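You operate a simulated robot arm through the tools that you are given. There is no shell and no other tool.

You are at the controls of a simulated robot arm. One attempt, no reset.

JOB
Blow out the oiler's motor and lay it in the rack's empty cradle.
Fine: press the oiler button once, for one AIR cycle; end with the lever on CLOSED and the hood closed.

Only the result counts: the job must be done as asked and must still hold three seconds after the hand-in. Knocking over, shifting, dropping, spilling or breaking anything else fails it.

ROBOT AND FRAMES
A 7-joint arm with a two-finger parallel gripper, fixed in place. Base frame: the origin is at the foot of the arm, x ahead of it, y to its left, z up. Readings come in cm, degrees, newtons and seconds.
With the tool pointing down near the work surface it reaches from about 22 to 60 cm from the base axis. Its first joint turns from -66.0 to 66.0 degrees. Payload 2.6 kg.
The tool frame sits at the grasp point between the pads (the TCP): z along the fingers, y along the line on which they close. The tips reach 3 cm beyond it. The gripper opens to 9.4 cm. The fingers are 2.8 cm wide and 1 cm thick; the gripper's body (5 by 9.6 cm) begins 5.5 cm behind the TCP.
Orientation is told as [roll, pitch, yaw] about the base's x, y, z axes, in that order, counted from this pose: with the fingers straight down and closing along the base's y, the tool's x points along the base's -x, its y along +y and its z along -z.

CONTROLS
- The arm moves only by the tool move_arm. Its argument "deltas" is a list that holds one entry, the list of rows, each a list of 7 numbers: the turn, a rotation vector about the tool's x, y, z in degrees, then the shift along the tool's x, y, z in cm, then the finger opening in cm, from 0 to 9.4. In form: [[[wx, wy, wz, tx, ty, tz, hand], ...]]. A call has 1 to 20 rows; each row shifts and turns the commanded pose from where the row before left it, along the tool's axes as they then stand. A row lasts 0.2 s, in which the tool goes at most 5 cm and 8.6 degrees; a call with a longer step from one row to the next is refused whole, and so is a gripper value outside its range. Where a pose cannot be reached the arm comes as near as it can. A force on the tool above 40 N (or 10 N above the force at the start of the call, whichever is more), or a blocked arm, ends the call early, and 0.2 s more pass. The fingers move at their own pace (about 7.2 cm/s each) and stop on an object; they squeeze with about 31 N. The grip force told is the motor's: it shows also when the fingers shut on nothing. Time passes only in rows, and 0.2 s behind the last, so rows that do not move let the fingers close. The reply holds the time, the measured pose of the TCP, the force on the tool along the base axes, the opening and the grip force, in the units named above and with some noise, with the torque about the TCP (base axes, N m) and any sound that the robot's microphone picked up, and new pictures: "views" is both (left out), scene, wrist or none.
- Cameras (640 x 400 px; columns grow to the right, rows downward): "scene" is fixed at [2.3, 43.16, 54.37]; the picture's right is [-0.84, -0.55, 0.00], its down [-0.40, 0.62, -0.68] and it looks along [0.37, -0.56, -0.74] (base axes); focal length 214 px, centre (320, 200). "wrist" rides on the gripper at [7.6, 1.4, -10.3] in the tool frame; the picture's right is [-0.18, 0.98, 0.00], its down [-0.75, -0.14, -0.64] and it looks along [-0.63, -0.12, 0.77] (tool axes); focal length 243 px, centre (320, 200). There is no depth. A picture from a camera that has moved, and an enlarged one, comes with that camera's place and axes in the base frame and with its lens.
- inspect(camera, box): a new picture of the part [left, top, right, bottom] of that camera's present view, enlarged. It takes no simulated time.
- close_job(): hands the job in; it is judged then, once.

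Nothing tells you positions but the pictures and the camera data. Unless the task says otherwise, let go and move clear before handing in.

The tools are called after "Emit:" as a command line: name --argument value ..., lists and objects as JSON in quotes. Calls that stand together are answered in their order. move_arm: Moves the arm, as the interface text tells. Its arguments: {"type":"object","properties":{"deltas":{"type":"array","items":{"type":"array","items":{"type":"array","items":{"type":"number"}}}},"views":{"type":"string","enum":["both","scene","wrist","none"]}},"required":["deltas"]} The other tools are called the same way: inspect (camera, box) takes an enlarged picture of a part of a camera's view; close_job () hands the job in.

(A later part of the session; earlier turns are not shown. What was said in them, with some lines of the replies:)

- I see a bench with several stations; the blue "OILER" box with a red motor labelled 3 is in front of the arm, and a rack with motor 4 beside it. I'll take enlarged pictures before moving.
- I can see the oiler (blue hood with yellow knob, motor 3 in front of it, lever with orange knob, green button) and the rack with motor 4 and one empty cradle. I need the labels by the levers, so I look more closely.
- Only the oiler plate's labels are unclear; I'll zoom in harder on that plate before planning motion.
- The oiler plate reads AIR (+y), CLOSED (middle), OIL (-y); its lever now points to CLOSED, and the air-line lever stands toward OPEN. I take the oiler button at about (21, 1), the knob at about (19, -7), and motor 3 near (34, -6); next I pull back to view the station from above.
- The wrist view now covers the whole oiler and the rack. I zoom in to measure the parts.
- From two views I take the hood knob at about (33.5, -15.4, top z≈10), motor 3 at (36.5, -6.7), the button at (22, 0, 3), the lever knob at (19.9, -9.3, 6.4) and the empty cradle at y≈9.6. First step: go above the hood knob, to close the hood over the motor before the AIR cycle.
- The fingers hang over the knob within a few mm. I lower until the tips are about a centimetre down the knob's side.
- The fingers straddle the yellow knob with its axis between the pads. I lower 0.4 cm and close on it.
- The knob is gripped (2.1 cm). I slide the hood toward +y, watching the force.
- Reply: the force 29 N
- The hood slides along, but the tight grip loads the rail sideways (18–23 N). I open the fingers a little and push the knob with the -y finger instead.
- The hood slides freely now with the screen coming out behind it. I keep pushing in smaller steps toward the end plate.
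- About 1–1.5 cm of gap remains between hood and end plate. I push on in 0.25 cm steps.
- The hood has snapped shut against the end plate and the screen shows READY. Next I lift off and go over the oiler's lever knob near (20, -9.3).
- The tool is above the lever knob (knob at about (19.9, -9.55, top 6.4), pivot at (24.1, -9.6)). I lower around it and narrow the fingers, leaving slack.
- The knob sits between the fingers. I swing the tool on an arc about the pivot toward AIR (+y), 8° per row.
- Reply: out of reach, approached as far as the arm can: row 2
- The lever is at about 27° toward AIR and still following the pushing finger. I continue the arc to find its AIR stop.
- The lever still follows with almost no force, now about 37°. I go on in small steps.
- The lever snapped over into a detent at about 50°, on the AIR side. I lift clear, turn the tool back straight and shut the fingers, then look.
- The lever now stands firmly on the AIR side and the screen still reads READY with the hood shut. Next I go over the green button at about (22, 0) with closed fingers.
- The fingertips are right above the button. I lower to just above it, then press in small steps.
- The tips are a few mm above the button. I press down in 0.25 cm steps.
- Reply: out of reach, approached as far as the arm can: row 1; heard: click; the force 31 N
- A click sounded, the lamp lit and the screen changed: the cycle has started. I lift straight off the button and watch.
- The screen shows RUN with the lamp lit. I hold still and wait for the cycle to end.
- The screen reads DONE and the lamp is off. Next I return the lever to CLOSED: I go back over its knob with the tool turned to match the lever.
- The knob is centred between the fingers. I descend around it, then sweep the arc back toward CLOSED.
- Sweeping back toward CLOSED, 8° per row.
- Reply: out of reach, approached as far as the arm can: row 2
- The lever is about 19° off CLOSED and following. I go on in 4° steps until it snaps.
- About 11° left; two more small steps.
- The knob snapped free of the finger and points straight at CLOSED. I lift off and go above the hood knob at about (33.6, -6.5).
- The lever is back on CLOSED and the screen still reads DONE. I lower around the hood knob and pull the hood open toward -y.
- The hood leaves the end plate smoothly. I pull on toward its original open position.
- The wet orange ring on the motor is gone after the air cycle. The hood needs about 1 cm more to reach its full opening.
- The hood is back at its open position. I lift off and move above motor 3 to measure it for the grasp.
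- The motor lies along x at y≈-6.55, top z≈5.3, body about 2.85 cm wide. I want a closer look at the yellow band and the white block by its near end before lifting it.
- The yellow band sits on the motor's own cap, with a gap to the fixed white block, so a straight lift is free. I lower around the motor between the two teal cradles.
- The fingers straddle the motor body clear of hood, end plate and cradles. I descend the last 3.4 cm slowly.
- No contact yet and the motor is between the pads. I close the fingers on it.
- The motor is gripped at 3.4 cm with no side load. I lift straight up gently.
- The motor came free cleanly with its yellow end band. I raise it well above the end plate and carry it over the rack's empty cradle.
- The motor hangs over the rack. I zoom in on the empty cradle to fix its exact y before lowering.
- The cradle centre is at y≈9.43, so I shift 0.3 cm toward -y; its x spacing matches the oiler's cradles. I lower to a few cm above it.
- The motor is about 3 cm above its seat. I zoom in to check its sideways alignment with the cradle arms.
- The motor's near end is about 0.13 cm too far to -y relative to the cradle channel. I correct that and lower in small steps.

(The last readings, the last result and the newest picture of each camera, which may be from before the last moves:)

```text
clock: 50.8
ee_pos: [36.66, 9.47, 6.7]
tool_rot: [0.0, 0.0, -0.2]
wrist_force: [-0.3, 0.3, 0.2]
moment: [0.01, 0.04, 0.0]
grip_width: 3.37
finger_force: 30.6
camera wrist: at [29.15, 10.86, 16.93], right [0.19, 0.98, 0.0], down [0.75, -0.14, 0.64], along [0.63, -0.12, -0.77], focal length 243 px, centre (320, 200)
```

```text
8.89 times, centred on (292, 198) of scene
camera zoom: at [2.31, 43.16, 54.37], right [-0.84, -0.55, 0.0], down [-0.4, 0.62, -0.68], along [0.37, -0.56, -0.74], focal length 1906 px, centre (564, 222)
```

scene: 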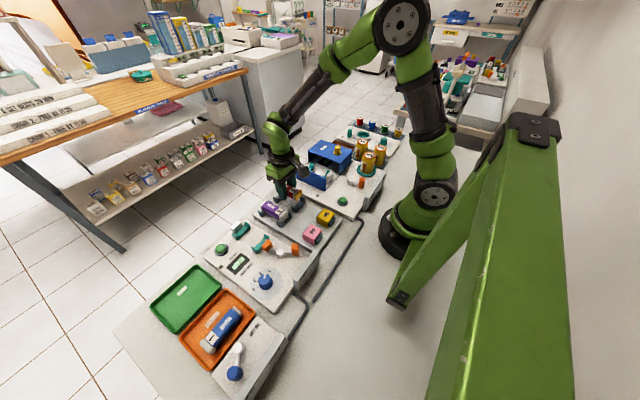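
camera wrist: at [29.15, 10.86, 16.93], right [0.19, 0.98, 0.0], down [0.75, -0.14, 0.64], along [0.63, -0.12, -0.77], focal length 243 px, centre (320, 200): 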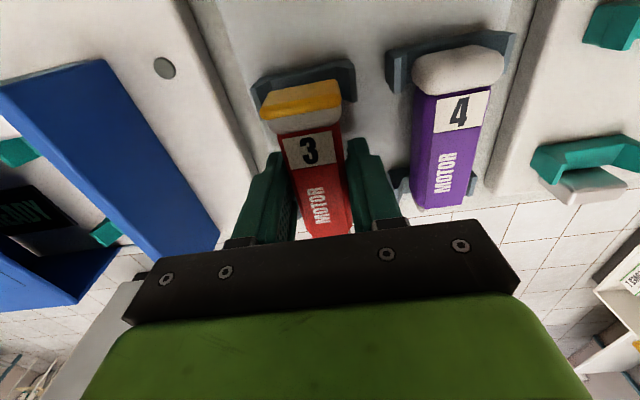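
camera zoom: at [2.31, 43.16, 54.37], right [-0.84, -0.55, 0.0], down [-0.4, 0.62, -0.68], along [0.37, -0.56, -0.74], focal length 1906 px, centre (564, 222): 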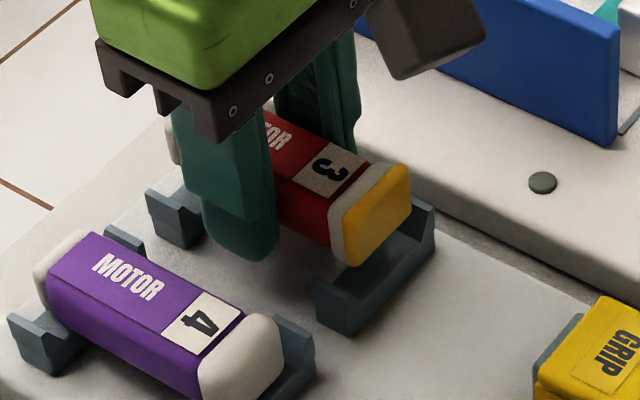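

Sideways alignment is now within about 0.5 mm. I lower the last centimetre in small steps, watching the vertical force.

Emit:
move_arm --deltas '[[[0, 0, 0, 0, 0.03, 0.4, 2.0], [0, 0, 0, 0, 0, 0.3, 2.0], [0, 0, 0, 0, 0, 0.2, 2.0], [0, 0, 0, 0, 0, 0, 2.0]]]' --views "wrist"

Emit:
inspect --camera "wrist" --box '[255, 50, 365, 125]'

Emit:
inspect --camera "scene" --box '[260, 175, 325, 220]'

```text
clock: 51.8
ee_pos: [36.8, 9.48, 5.75]
tool_rot: [0.0, 0.1, -0.3]
wrist_force: [1.0, -1.4, -1.4]
moment: [-0.01, -0.01, 0.02]
grip_width: 3.39
finger_force: 31.3
camera wrist: at [29.18, 10.85, 15.98], right [0.19, 0.98, 0.0], down [0.75, -0.14, 0.64], along [0.63, -0.12, -0.77], focal length 243 px, centre (320, 200)
```

wrist: 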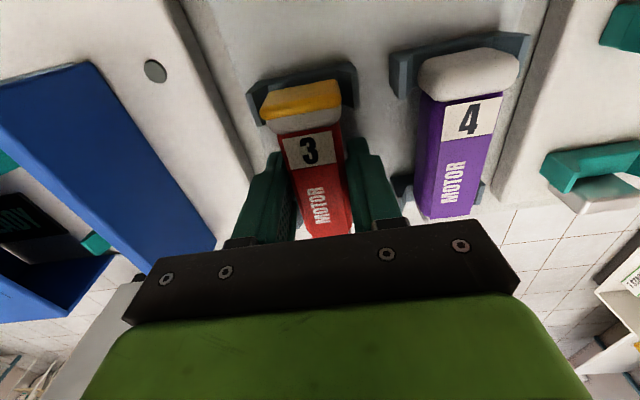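

```text
5.33 times, centred on (310, 88) of wrist
camera zoom: at [29.18, 10.85, 15.98], right [0.19, 0.98, 0.0], down [0.75, -0.14, 0.64], along [0.63, -0.12, -0.77], focal length 1294 px, centre (373, 800)
```

zoom: 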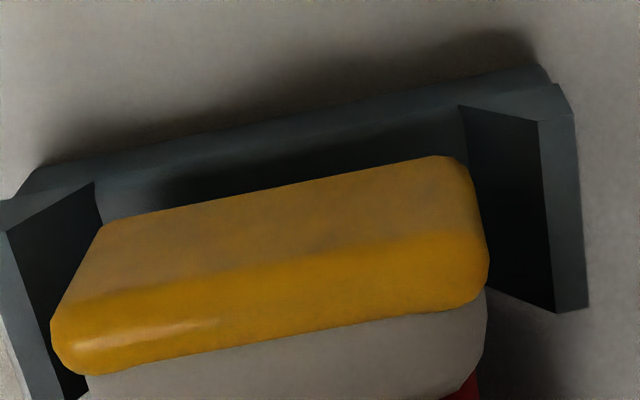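

```text
8.89 times, centred on (292, 198) of scene
camera zoom: at [2.31, 43.16, 54.37], right [-0.84, -0.55, 0.0], down [-0.4, 0.62, -0.68], along [0.37, -0.56, -0.74], focal length 1906 px, centre (564, 222)
```

zoom: 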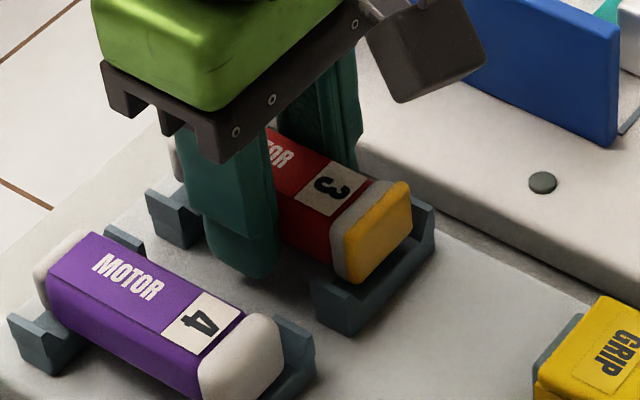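

Still no contact force. I continue down in 0.15 cm steps until the seat takes the load.

Emit:
move_arm --deltas '[[[0, 0, 0, 0, 0, 0.2, 2.0], [0, 0, 0, 0, 0, 0.15, 2.0], [0, 0, 0, 0, 0, 0.15, 2.0], [0, 0, 0, 0, 0, 0, 2.0]]]' --views "wrist"

Emit:
inspect --camera "wrist" --box '[255, 50, 365, 125]'

Emit:
inspect --camera "scene" --box '[260, 175, 325, 220]'

```text
clock: 52.8
ee_pos: [36.87, 9.56, 5.47]
tool_rot: [0.0, 0.0, -0.2]
wrist_force: [-6.1, -1.7, 20.4]
moment: [0.0, 0.43, -0.04]
grip_width: 3.37
finger_force: 30.8
camera wrist: at [29.26, 10.85, 15.66], right [0.19, 0.98, 0.0], down [0.75, -0.15, 0.64], along [0.63, -0.12, -0.77], focal length 243 px, centre (320, 200)
```

wrist: 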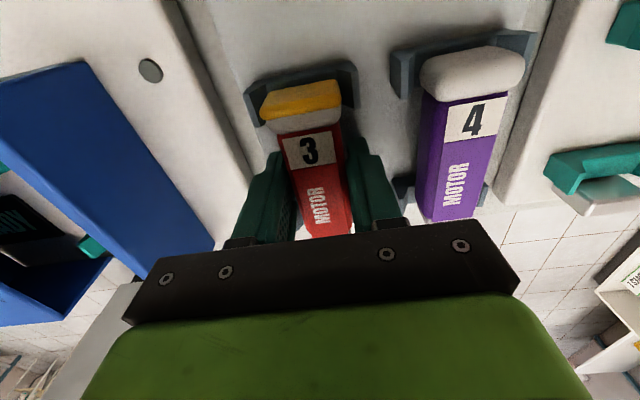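

```text
5.33 times, centred on (310, 88) of wrist
camera zoom: at [29.26, 10.85, 15.66], right [0.19, 0.98, 0.0], down [0.75, -0.15, 0.64], along [0.63, -0.12, -0.77], focal length 1294 px, centre (373, 800)
```

zoom: 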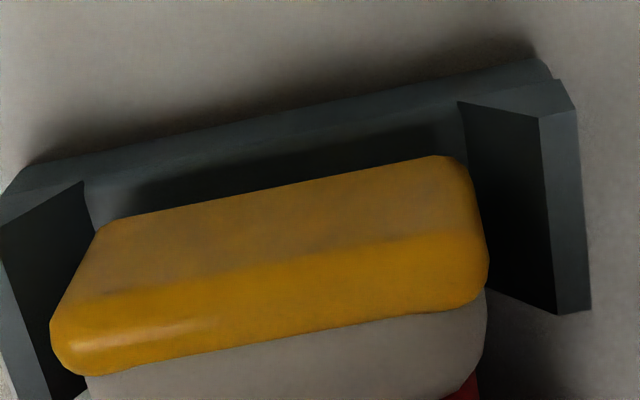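

```text
8.89 times, centred on (292, 198) of scene
camera zoom: at [2.3, 43.16, 54.37], right [-0.84, -0.55, 0.0], down [-0.4, 0.62, -0.68], along [0.37, -0.56, -0.74], focal length 1906 px, centre (564, 222)
```

zoom: 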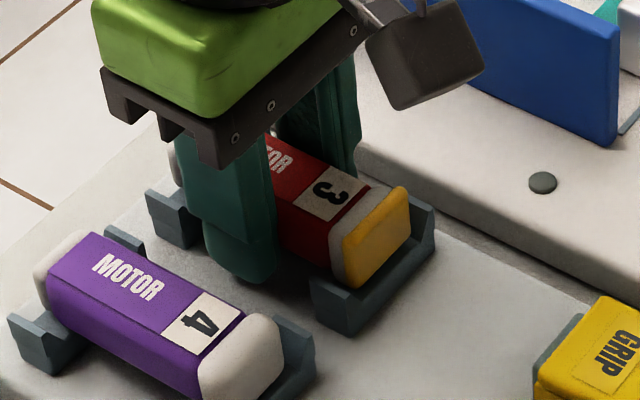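

The seat takes the load (20 N) at the same height as in the oiler, so the motor rests in the cradle. I ease off 0.2 cm and open the fingers.

Emit:
move_arm --deltas '[[[0, 0, 0, 0, 0, -0.2, 2.0], [0, 0, 0, 0, 0, 0, 2.0]]]' --views "none"

```text
clock: 53.4
ee_pos: [36.7, 9.47, 5.5]
tool_rot: [-0.1, 0.0, -0.1]
wrist_force: [-0.2, -0.5, -1.7]
moment: [-0.03, 0.0, 0.0]
grip_width: 3.37
finger_force: 31.4
```

The load is off and the motor sits at seat height. I open the fingers slowly.

Emit:
move_arm --deltas '[[[0, 0, 0, 0, 0, 0, 3.5], [0, 0, 0, 0, 0, 0, 3.8], [0, 0, 0, 0, 0, 0, 4.4], [0, 0, 0, 0, 0, 0, 4.4]]]' --views "both"

Emit:
inspect --camera "wrist" --box '[230, 40, 420, 190]'

Emit:
inspect --camera "scene" --box '[260, 175, 325, 220]'

```text
clock: 54.4
ee_pos: [36.79, 9.49, 5.55]
tool_rot: [0.0, 0.0, -0.2]
wrist_force: [-0.1, -0.2, -0.1]
moment: [-0.02, -0.01, -0.03]
grip_width: 4.41
finger_force: 0.0
camera wrist: at [29.26, 10.81, 15.79], right [0.19, 0.98, 0.0], down [0.75, -0.14, 0.64], along [0.63, -0.12, -0.77], focal length 243 px, centre (320, 200)
```

scene: 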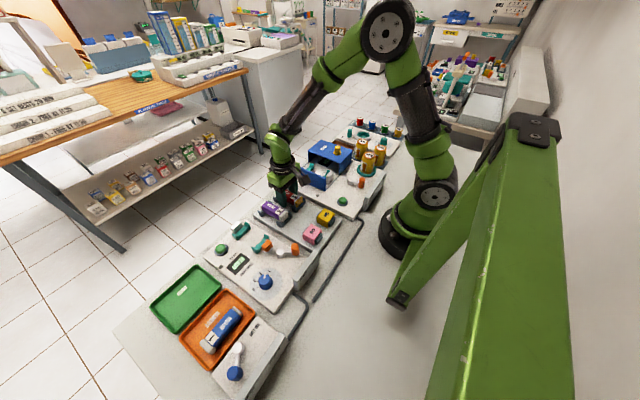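
wrist: 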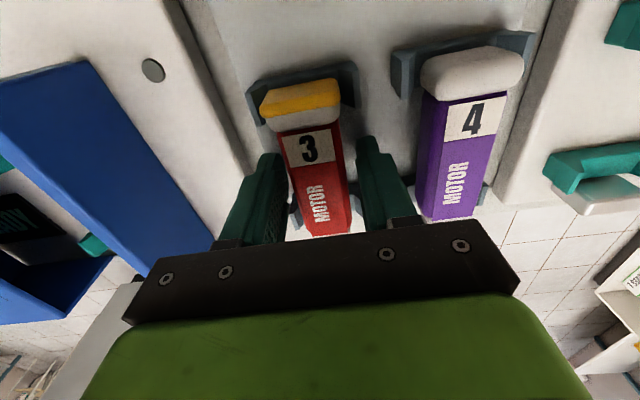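

```text
2.67 times, centred on (325, 115) of wrist
camera zoom: at [29.26, 10.81, 15.79], right [0.19, 0.98, 0.0], down [0.75, -0.14, 0.64], along [0.63, -0.12, -0.77], focal length 647 px, centre (307, 427)
```

zoom: 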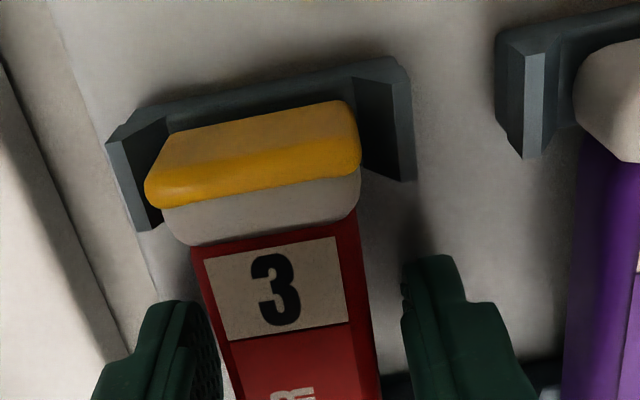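

```text
8.89 times, centred on (292, 198) of scene
camera zoom: at [2.3, 43.16, 54.37], right [-0.84, -0.55, 0.0], down [-0.4, 0.62, -0.68], along [0.37, -0.56, -0.74], focal length 1906 px, centre (564, 222)
```

zoom: 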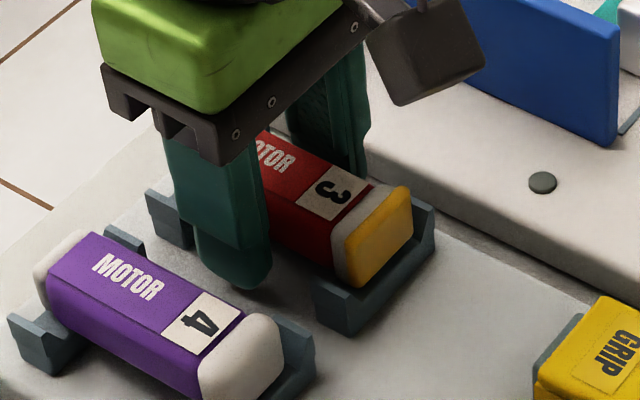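

Motor 3 rests in the cradle with the fingers clear on both sides. I lift straight up and head back to the hood knob.

Emit:
move_arm --deltas '[[[0, 0, 0, 0, 0, -1.5, 4.4], [0, 0, 0, 0, 0, -3.0, 4.4], [0, 0, 0, 0, 0, -4.0, 4.4], [0, 0, 0, 0, 0, -4.0, 4.4], [0, 0, 0, 0.5, -4.0, 0, 4.2], [0, 0, 0, 0.5, -4.2, 0, 4.2], [0, 0, 0, 0.55, -4.2, 0, 4.2], [0, 0, 0, 0.55, -4.2, 0, 4.2], [0, 0, 0, 0.55, -4.2, 0, 4.2], [0, 0, 0, 0.5, -4.2, 0, 4.2], [0, 0, 0, 0, 0, 0, 4.2]]]' --views "both"

Emit:
inspect --camera "wrist" --box '[220, 20, 420, 170]'

Emit:
inspect --camera "scene" --box '[245, 140, 385, 230]'

```text
clock: 56.8
ee_pos: [33.59, -15.46, 18.06]
tool_rot: [0.0, 0.0, -0.3]
wrist_force: [-0.1, 0.5, 0.3]
moment: [0.01, 0.01, 0.04]
grip_width: 4.22
finger_force: 0.1
camera wrist: at [25.97, -14.15, 28.31], right [0.19, 0.98, 0.0], down [0.75, -0.14, 0.64], along [0.63, -0.12, -0.77], focal length 243 px, centre (320, 200)
```

scene: 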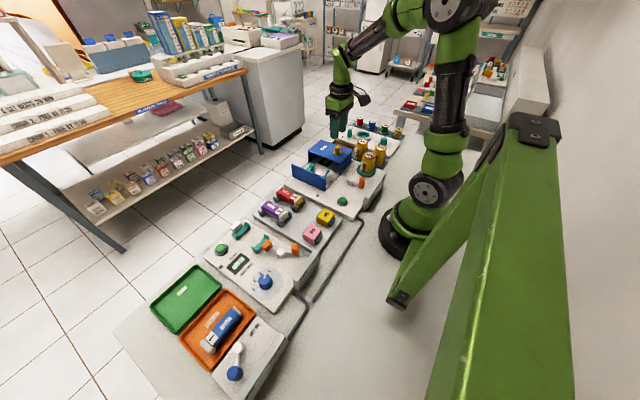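
wrist: 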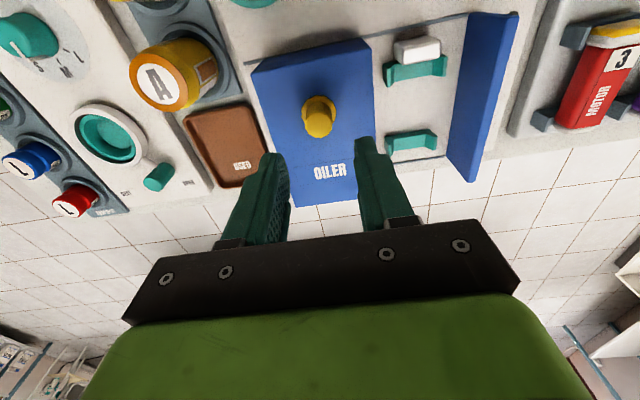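

```text
2.67 times, centred on (320, 95) of wrist
camera zoom: at [25.97, -14.15, 28.31], right [0.19, 0.98, 0.0], down [0.75, -0.14, 0.64], along [0.63, -0.12, -0.77], focal length 647 px, centre (320, 480)
```

zoom: 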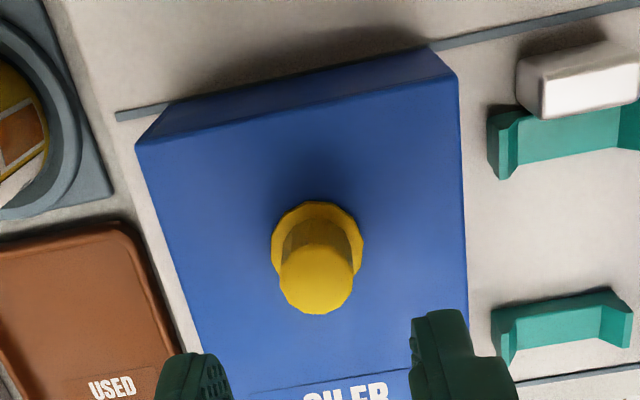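

```text
4.44 times, centred on (315, 185) of scene
camera zoom: at [2.31, 43.16, 54.37], right [-0.84, -0.55, 0.0], down [-0.4, 0.62, -0.68], along [0.37, -0.56, -0.74], focal length 953 px, centre (342, 267)
```

zoom: 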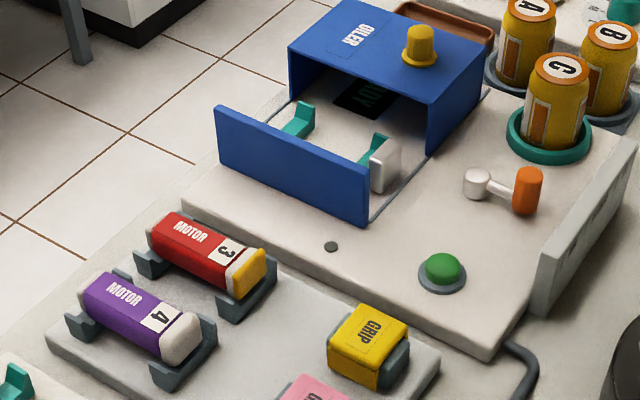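

Motor 3 lies level in its rack cradle and everything else is in place. Last step: close the hood again, starting by lowering around its knob.

Emit:
move_arm --deltas '[[[0, 0, 0, 0, -0.1, 3, 4.2], [0, 0, 0, 0, 0, 2.2, 4.2], [0, 0, 0, 0, 0, 1.0, 4.2], [0, 0, 0, 0, 0, 0.35, 3.4], [0, 0, 0, 0, 0, 0, 2.8], [0, 0, 0, 0, 0.5, 0, 2.8], [0, 0, 0, 0, 0.8, 0, 2.8], [0, 0, 0, 0, 0.9, 0, 2.8], [0, 0, 0, 0, 0.9, 0, 2.8], [0, 0, 0, 0, 0.9, 0, 2.8], [0, 0, 0, 0, 0.9, 0, 2.8], [0, 0, 0, 0, 0.9, 0, 2.8], [0, 0, 0, 0, 0, 0, 2.8]]]' --views "both"

Emit:
inspect --camera "wrist" --box '[200, 20, 480, 220]'

```text
clock: 59.6
ee_pos: [33.7, -9.71, 11.41]
tool_rot: [0.1, 0.0, -0.2]
wrist_force: [0.1, -0.6, -0.2]
moment: [-0.02, 0.01, 0.01]
grip_width: 2.8
finger_force: 0.2
camera wrist: at [26.05, -8.38, 21.69], right [0.19, 0.98, 0.0], down [0.75, -0.14, 0.64], along [0.63, -0.12, -0.77], focal length 243 px, centre (320, 200)
```

scene: 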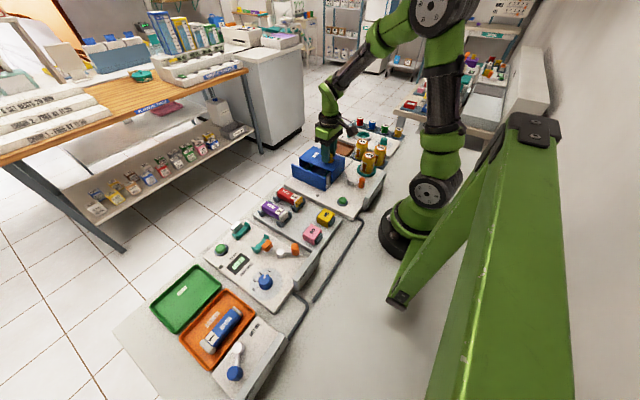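
wrist: 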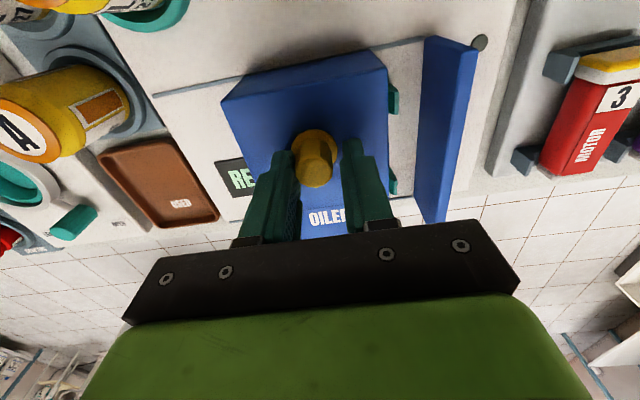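

```text
2.00 times, centred on (340, 120) of wrist
camera zoom: at [26.05, -8.38, 21.69], right [0.19, 0.98, 0.0], down [0.75, -0.14, 0.64], along [0.63, -0.12, -0.77], focal length 485 px, centre (280, 360)
```

zoom: 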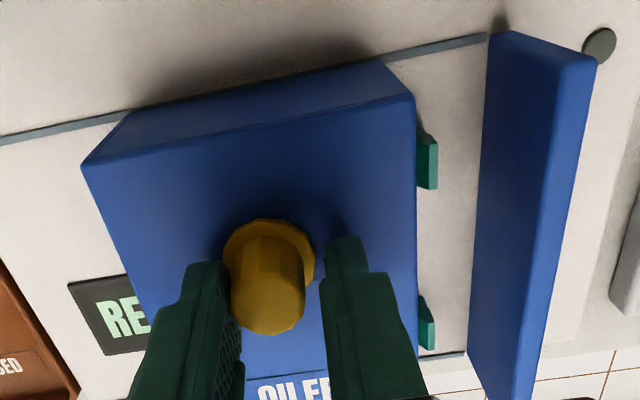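

The hood slides freely again. I push it on toward the end plate with smaller steps at the end, as it snapped shut near tool y≈-6.8 before.

Emit:
move_arm --deltas '[[[0, 0, 0, 0, 0.7, 0, 2.8], [0, 0, 0, 0, 0.7, 0, 2.8], [0, 0, 0, 0, 0.5, 0, 2.8], [0, 0, 0, 0, 0.3, 0, 2.8], [0, 0, 0, 0, 0.25, 0, 2.8], [0, 0, 0, 0, 0.25, 0, 2.8], [0, 0, 0, 0, 0.25, 0, 2.8], [0, 0, 0, 0, 0, 0, 2.8]]]' --views "both"

Emit:
inspect --camera "wrist" --box '[200, 20, 480, 220]'

Emit:
inspect --camera "scene" --box '[280, 130, 360, 200]'

```text
clock: 61.4
ee_pos: [33.51, -6.64, 11.46]
tool_rot: [0.0, -0.1, -0.2]
wrist_force: [0.1, -0.5, 0.4]
moment: [0.04, 0.0, 0.01]
grip_width: 2.83
finger_force: 0.1
camera wrist: at [25.99, -5.42, 21.73], right [0.19, 0.98, 0.0], down [0.75, -0.14, 0.64], along [0.63, -0.12, -0.77], focal length 243 px, centre (320, 200)
```

scene: 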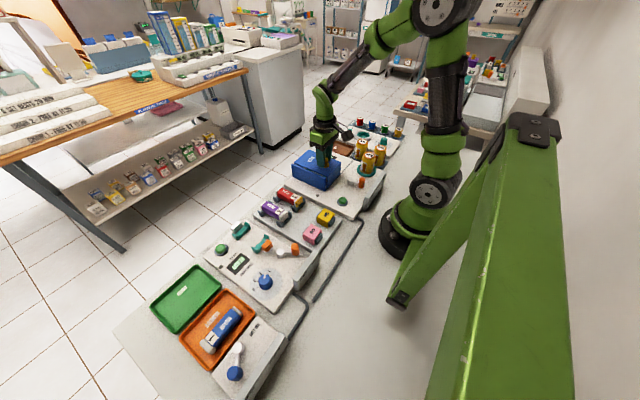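
wrist: 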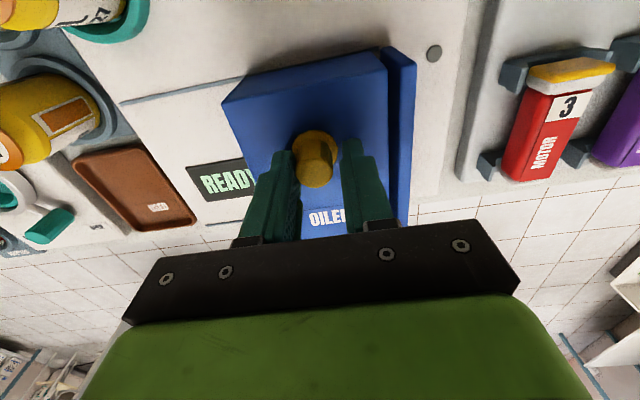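

```text
2.00 times, centred on (340, 120) of wrist
camera zoom: at [25.99, -5.42, 21.73], right [0.19, 0.98, 0.0], down [0.75, -0.14, 0.64], along [0.63, -0.12, -0.77], focal length 485 px, centre (280, 360)
```

zoom: 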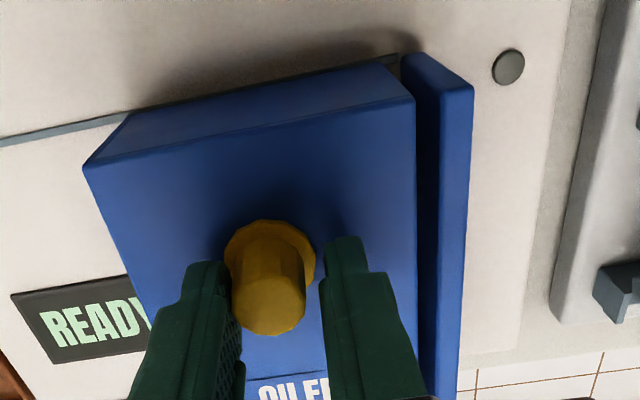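

```text
5.71 times, centred on (320, 165) of scene
camera zoom: at [2.3, 43.16, 54.37], right [-0.84, -0.55, 0.0], down [-0.4, 0.62, -0.68], along [0.37, -0.56, -0.74], focal length 1226 px, centre (320, 400)
```

zoom: 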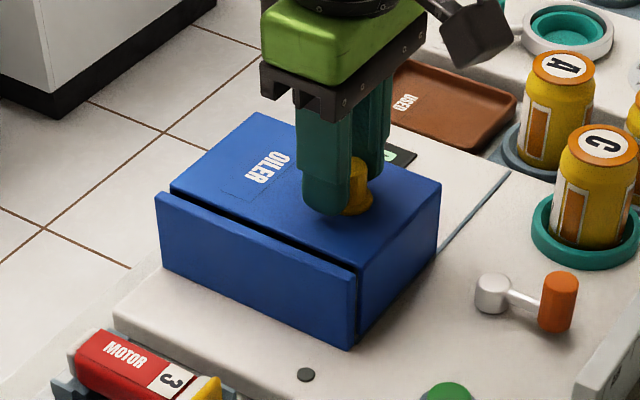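

A gap of about half a centimetre is left. I push on in 0.15 cm steps until it snaps shut.

Emit:
move_arm --deltas '[[[0, 0, 0, 0, 0.15, 0, 2.8], [0, 0, 0, 0, 0.15, 0, 2.8], [0, 0, 0, 0, 0.15, 0, 2.8], [0, 0, 0, 0, 0, 0, 2.8]]]' --views "wrist"

Emit:
inspect --camera "wrist" --box '[200, 20, 480, 220]'

Emit:
inspect --camera "scene" --box '[280, 130, 360, 200]'

```text
clock: 62.4
ee_pos: [33.68, -6.37, 11.4]
tool_rot: [0.0, 0.1, -0.2]
wrist_force: [0.0, 0.3, -0.4]
moment: [-0.03, -0.01, -0.01]
grip_width: 2.82
finger_force: 0.2
camera wrist: at [26.06, -5.03, 21.68], right [0.19, 0.98, 0.0], down [0.75, -0.14, 0.64], along [0.63, -0.12, -0.77], focal length 243 px, centre (320, 200)
```

wrist: 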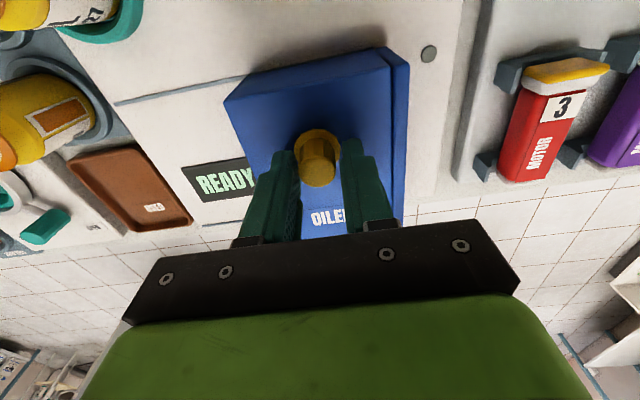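

```text
2.00 times, centred on (340, 120) of wrist
camera zoom: at [26.06, -5.03, 21.68], right [0.19, 0.98, 0.0], down [0.75, -0.14, 0.64], along [0.63, -0.12, -0.77], focal length 485 px, centre (280, 360)
```

zoom: 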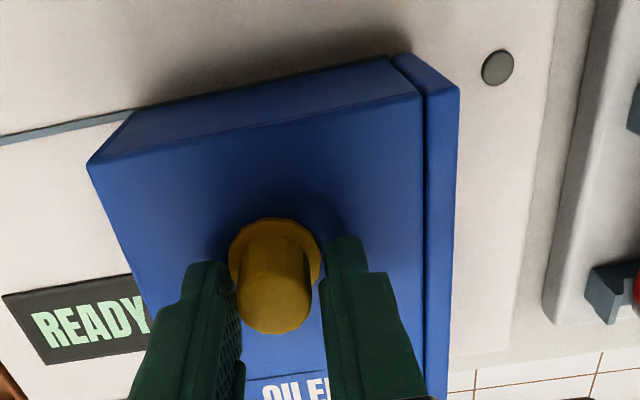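

```text
5.71 times, centred on (320, 165) of scene
camera zoom: at [2.3, 43.16, 54.37], right [-0.84, -0.55, 0.0], down [-0.4, 0.62, -0.68], along [0.37, -0.56, -0.74], focal length 1226 px, centre (320, 400)
```

zoom: 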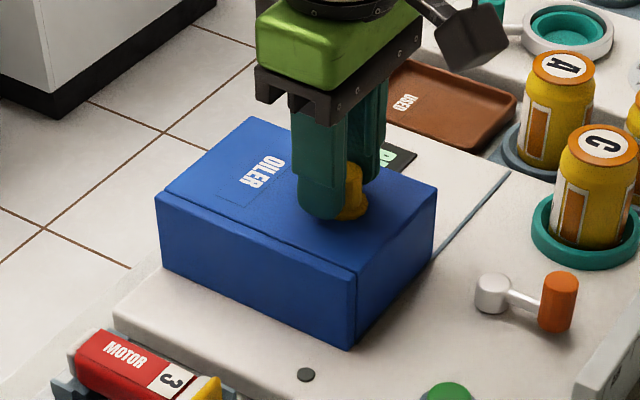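

The hood has snapped fully shut. I open slightly, lift straight off and move clear, then do a final check.

Emit:
move_arm --deltas '[[[0, 0, 0, 0, 0, 0, 4.0], [0, 0, 0, 0, 0, 0, 4.0], [0, 0, 0, 0, 0, -2.5, 4.0], [0, 0, 0, 0, 0, -4, 4.0], [0, 0, 0, 0, 0, -4, 4.0], [0, 0, 0, 0, 0, -4, 4.0], [0, 0, 0, 2, 1.5, -4, 4.0], [0, 0, 0, 2, 1.5, -4, 4.0], [0, 0, 0, 0, 0, 0, 4.0], [0, 0, 0, 0, 0, 0, 4.0]]]' --views "both"

Emit:
inspect --camera "scene" --box '[240, 130, 400, 240]'

Emit:
inspect --camera "wrist" --box '[180, 0, 480, 180]'

Emit:
inspect --camera "scene" --box '[260, 175, 325, 225]'

Emit:
inspect --camera "scene" --box '[340, 165, 395, 205]'

```text
clock: 64.6
ee_pos: [29.54, -3.54, 33.89]
tool_rot: [0.0, -0.1, -0.2]
wrist_force: [-0.6, 0.1, -0.1]
moment: [-0.01, 0.0, -0.04]
grip_width: 4.0
finger_force: 0.0
camera wrist: at [21.98, -2.17, 44.12], right [0.19, 0.98, 0.0], down [0.75, -0.14, 0.64], along [0.63, -0.12, -0.77], focal length 243 px, centre (320, 200)
```

scene: 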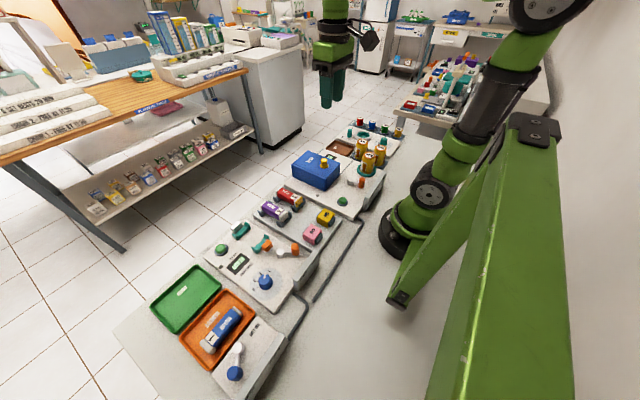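
wrist: 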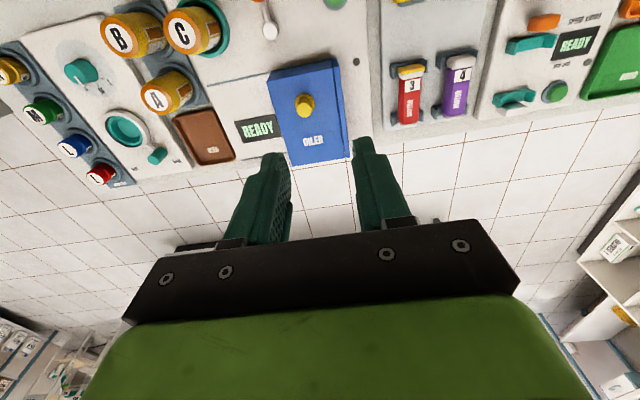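

```text
3.64 times, centred on (320, 185) of scene
camera zoom: at [2.3, 43.16, 54.37], right [-0.84, -0.55, 0.0], down [-0.4, 0.62, -0.68], along [0.37, -0.56, -0.74], focal length 780 px, centre (320, 254)
```

zoom: 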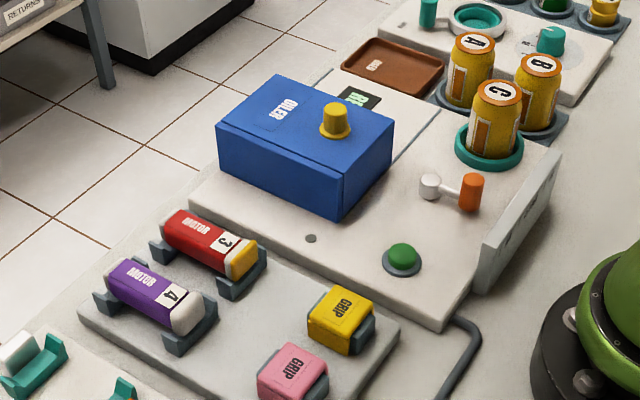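

```text
2.13 times, centred on (330, 90) of wrist
camera zoom: at [21.98, -2.17, 44.12], right [0.19, 0.98, 0.0], down [0.75, -0.14, 0.64], along [0.63, -0.12, -0.77], focal length 518 px, centre (299, 435)
```

zoom: 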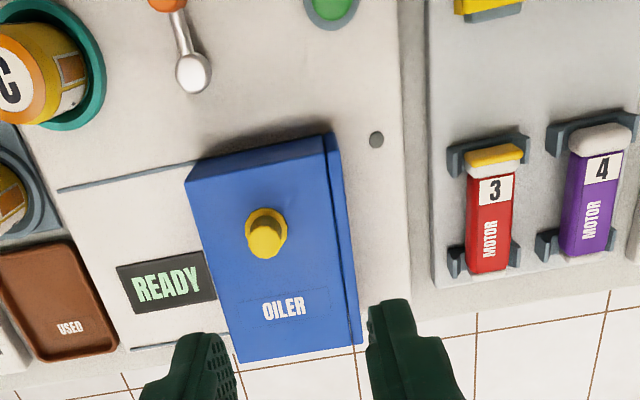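

```text
8.00 times, centred on (292, 200) of scene
camera zoom: at [2.3, 43.16, 54.37], right [-0.84, -0.55, 0.0], down [-0.4, 0.62, -0.68], along [0.37, -0.56, -0.74], focal length 1716 px, centre (540, 200)
```

zoom: 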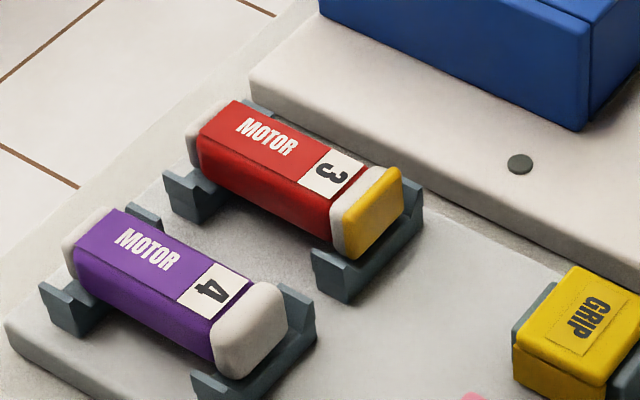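

```text
10.00 times, centred on (368, 185) of scene
camera zoom: at [2.3, 43.16, 54.37], right [-0.84, -0.55, 0.0], down [-0.4, 0.62, -0.68], along [0.37, -0.56, -0.74], focal length 2145 px, centre (-155, 350)
```

zoom: 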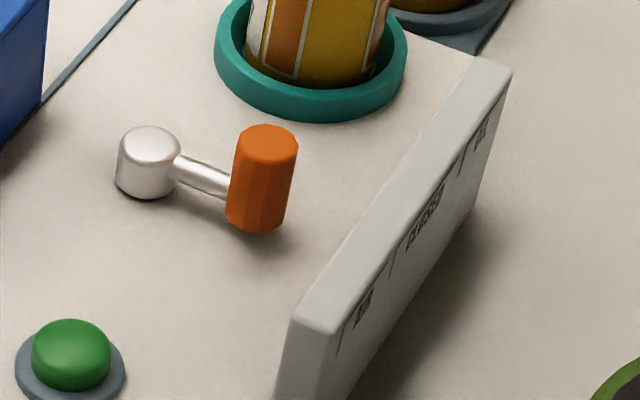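

Motor 3 lies in the formerly empty cradle, the hood is shut with the screen at READY, the lever points at CLOSED, the button was pressed once, and the arm is clear. I hand the job in.

Emit:
close_job

```text
The job is handed in.
```

The oiler's motor (motor 3) has been blown out and is lying in the rack's empty cradle, and I've handed the job in. I haven't seen the judgement.

- **AIR cycle:** I closed the hood, set the lever to AIR and pressed the button once. I heard one click, and the screen went from RUN to DONE. The orange ring near the motor's end was gone when I opened the hood.
- **Motor:** I lowered it until the cradle took the load. It looks level and sits at the same height as it did in the oiler.
- **End state:** the lever is on CLOSED, the hood is closed, and the screen reads READY. The gripper is open and well clear.

In the final pictures nothing else had been knocked or shifted.
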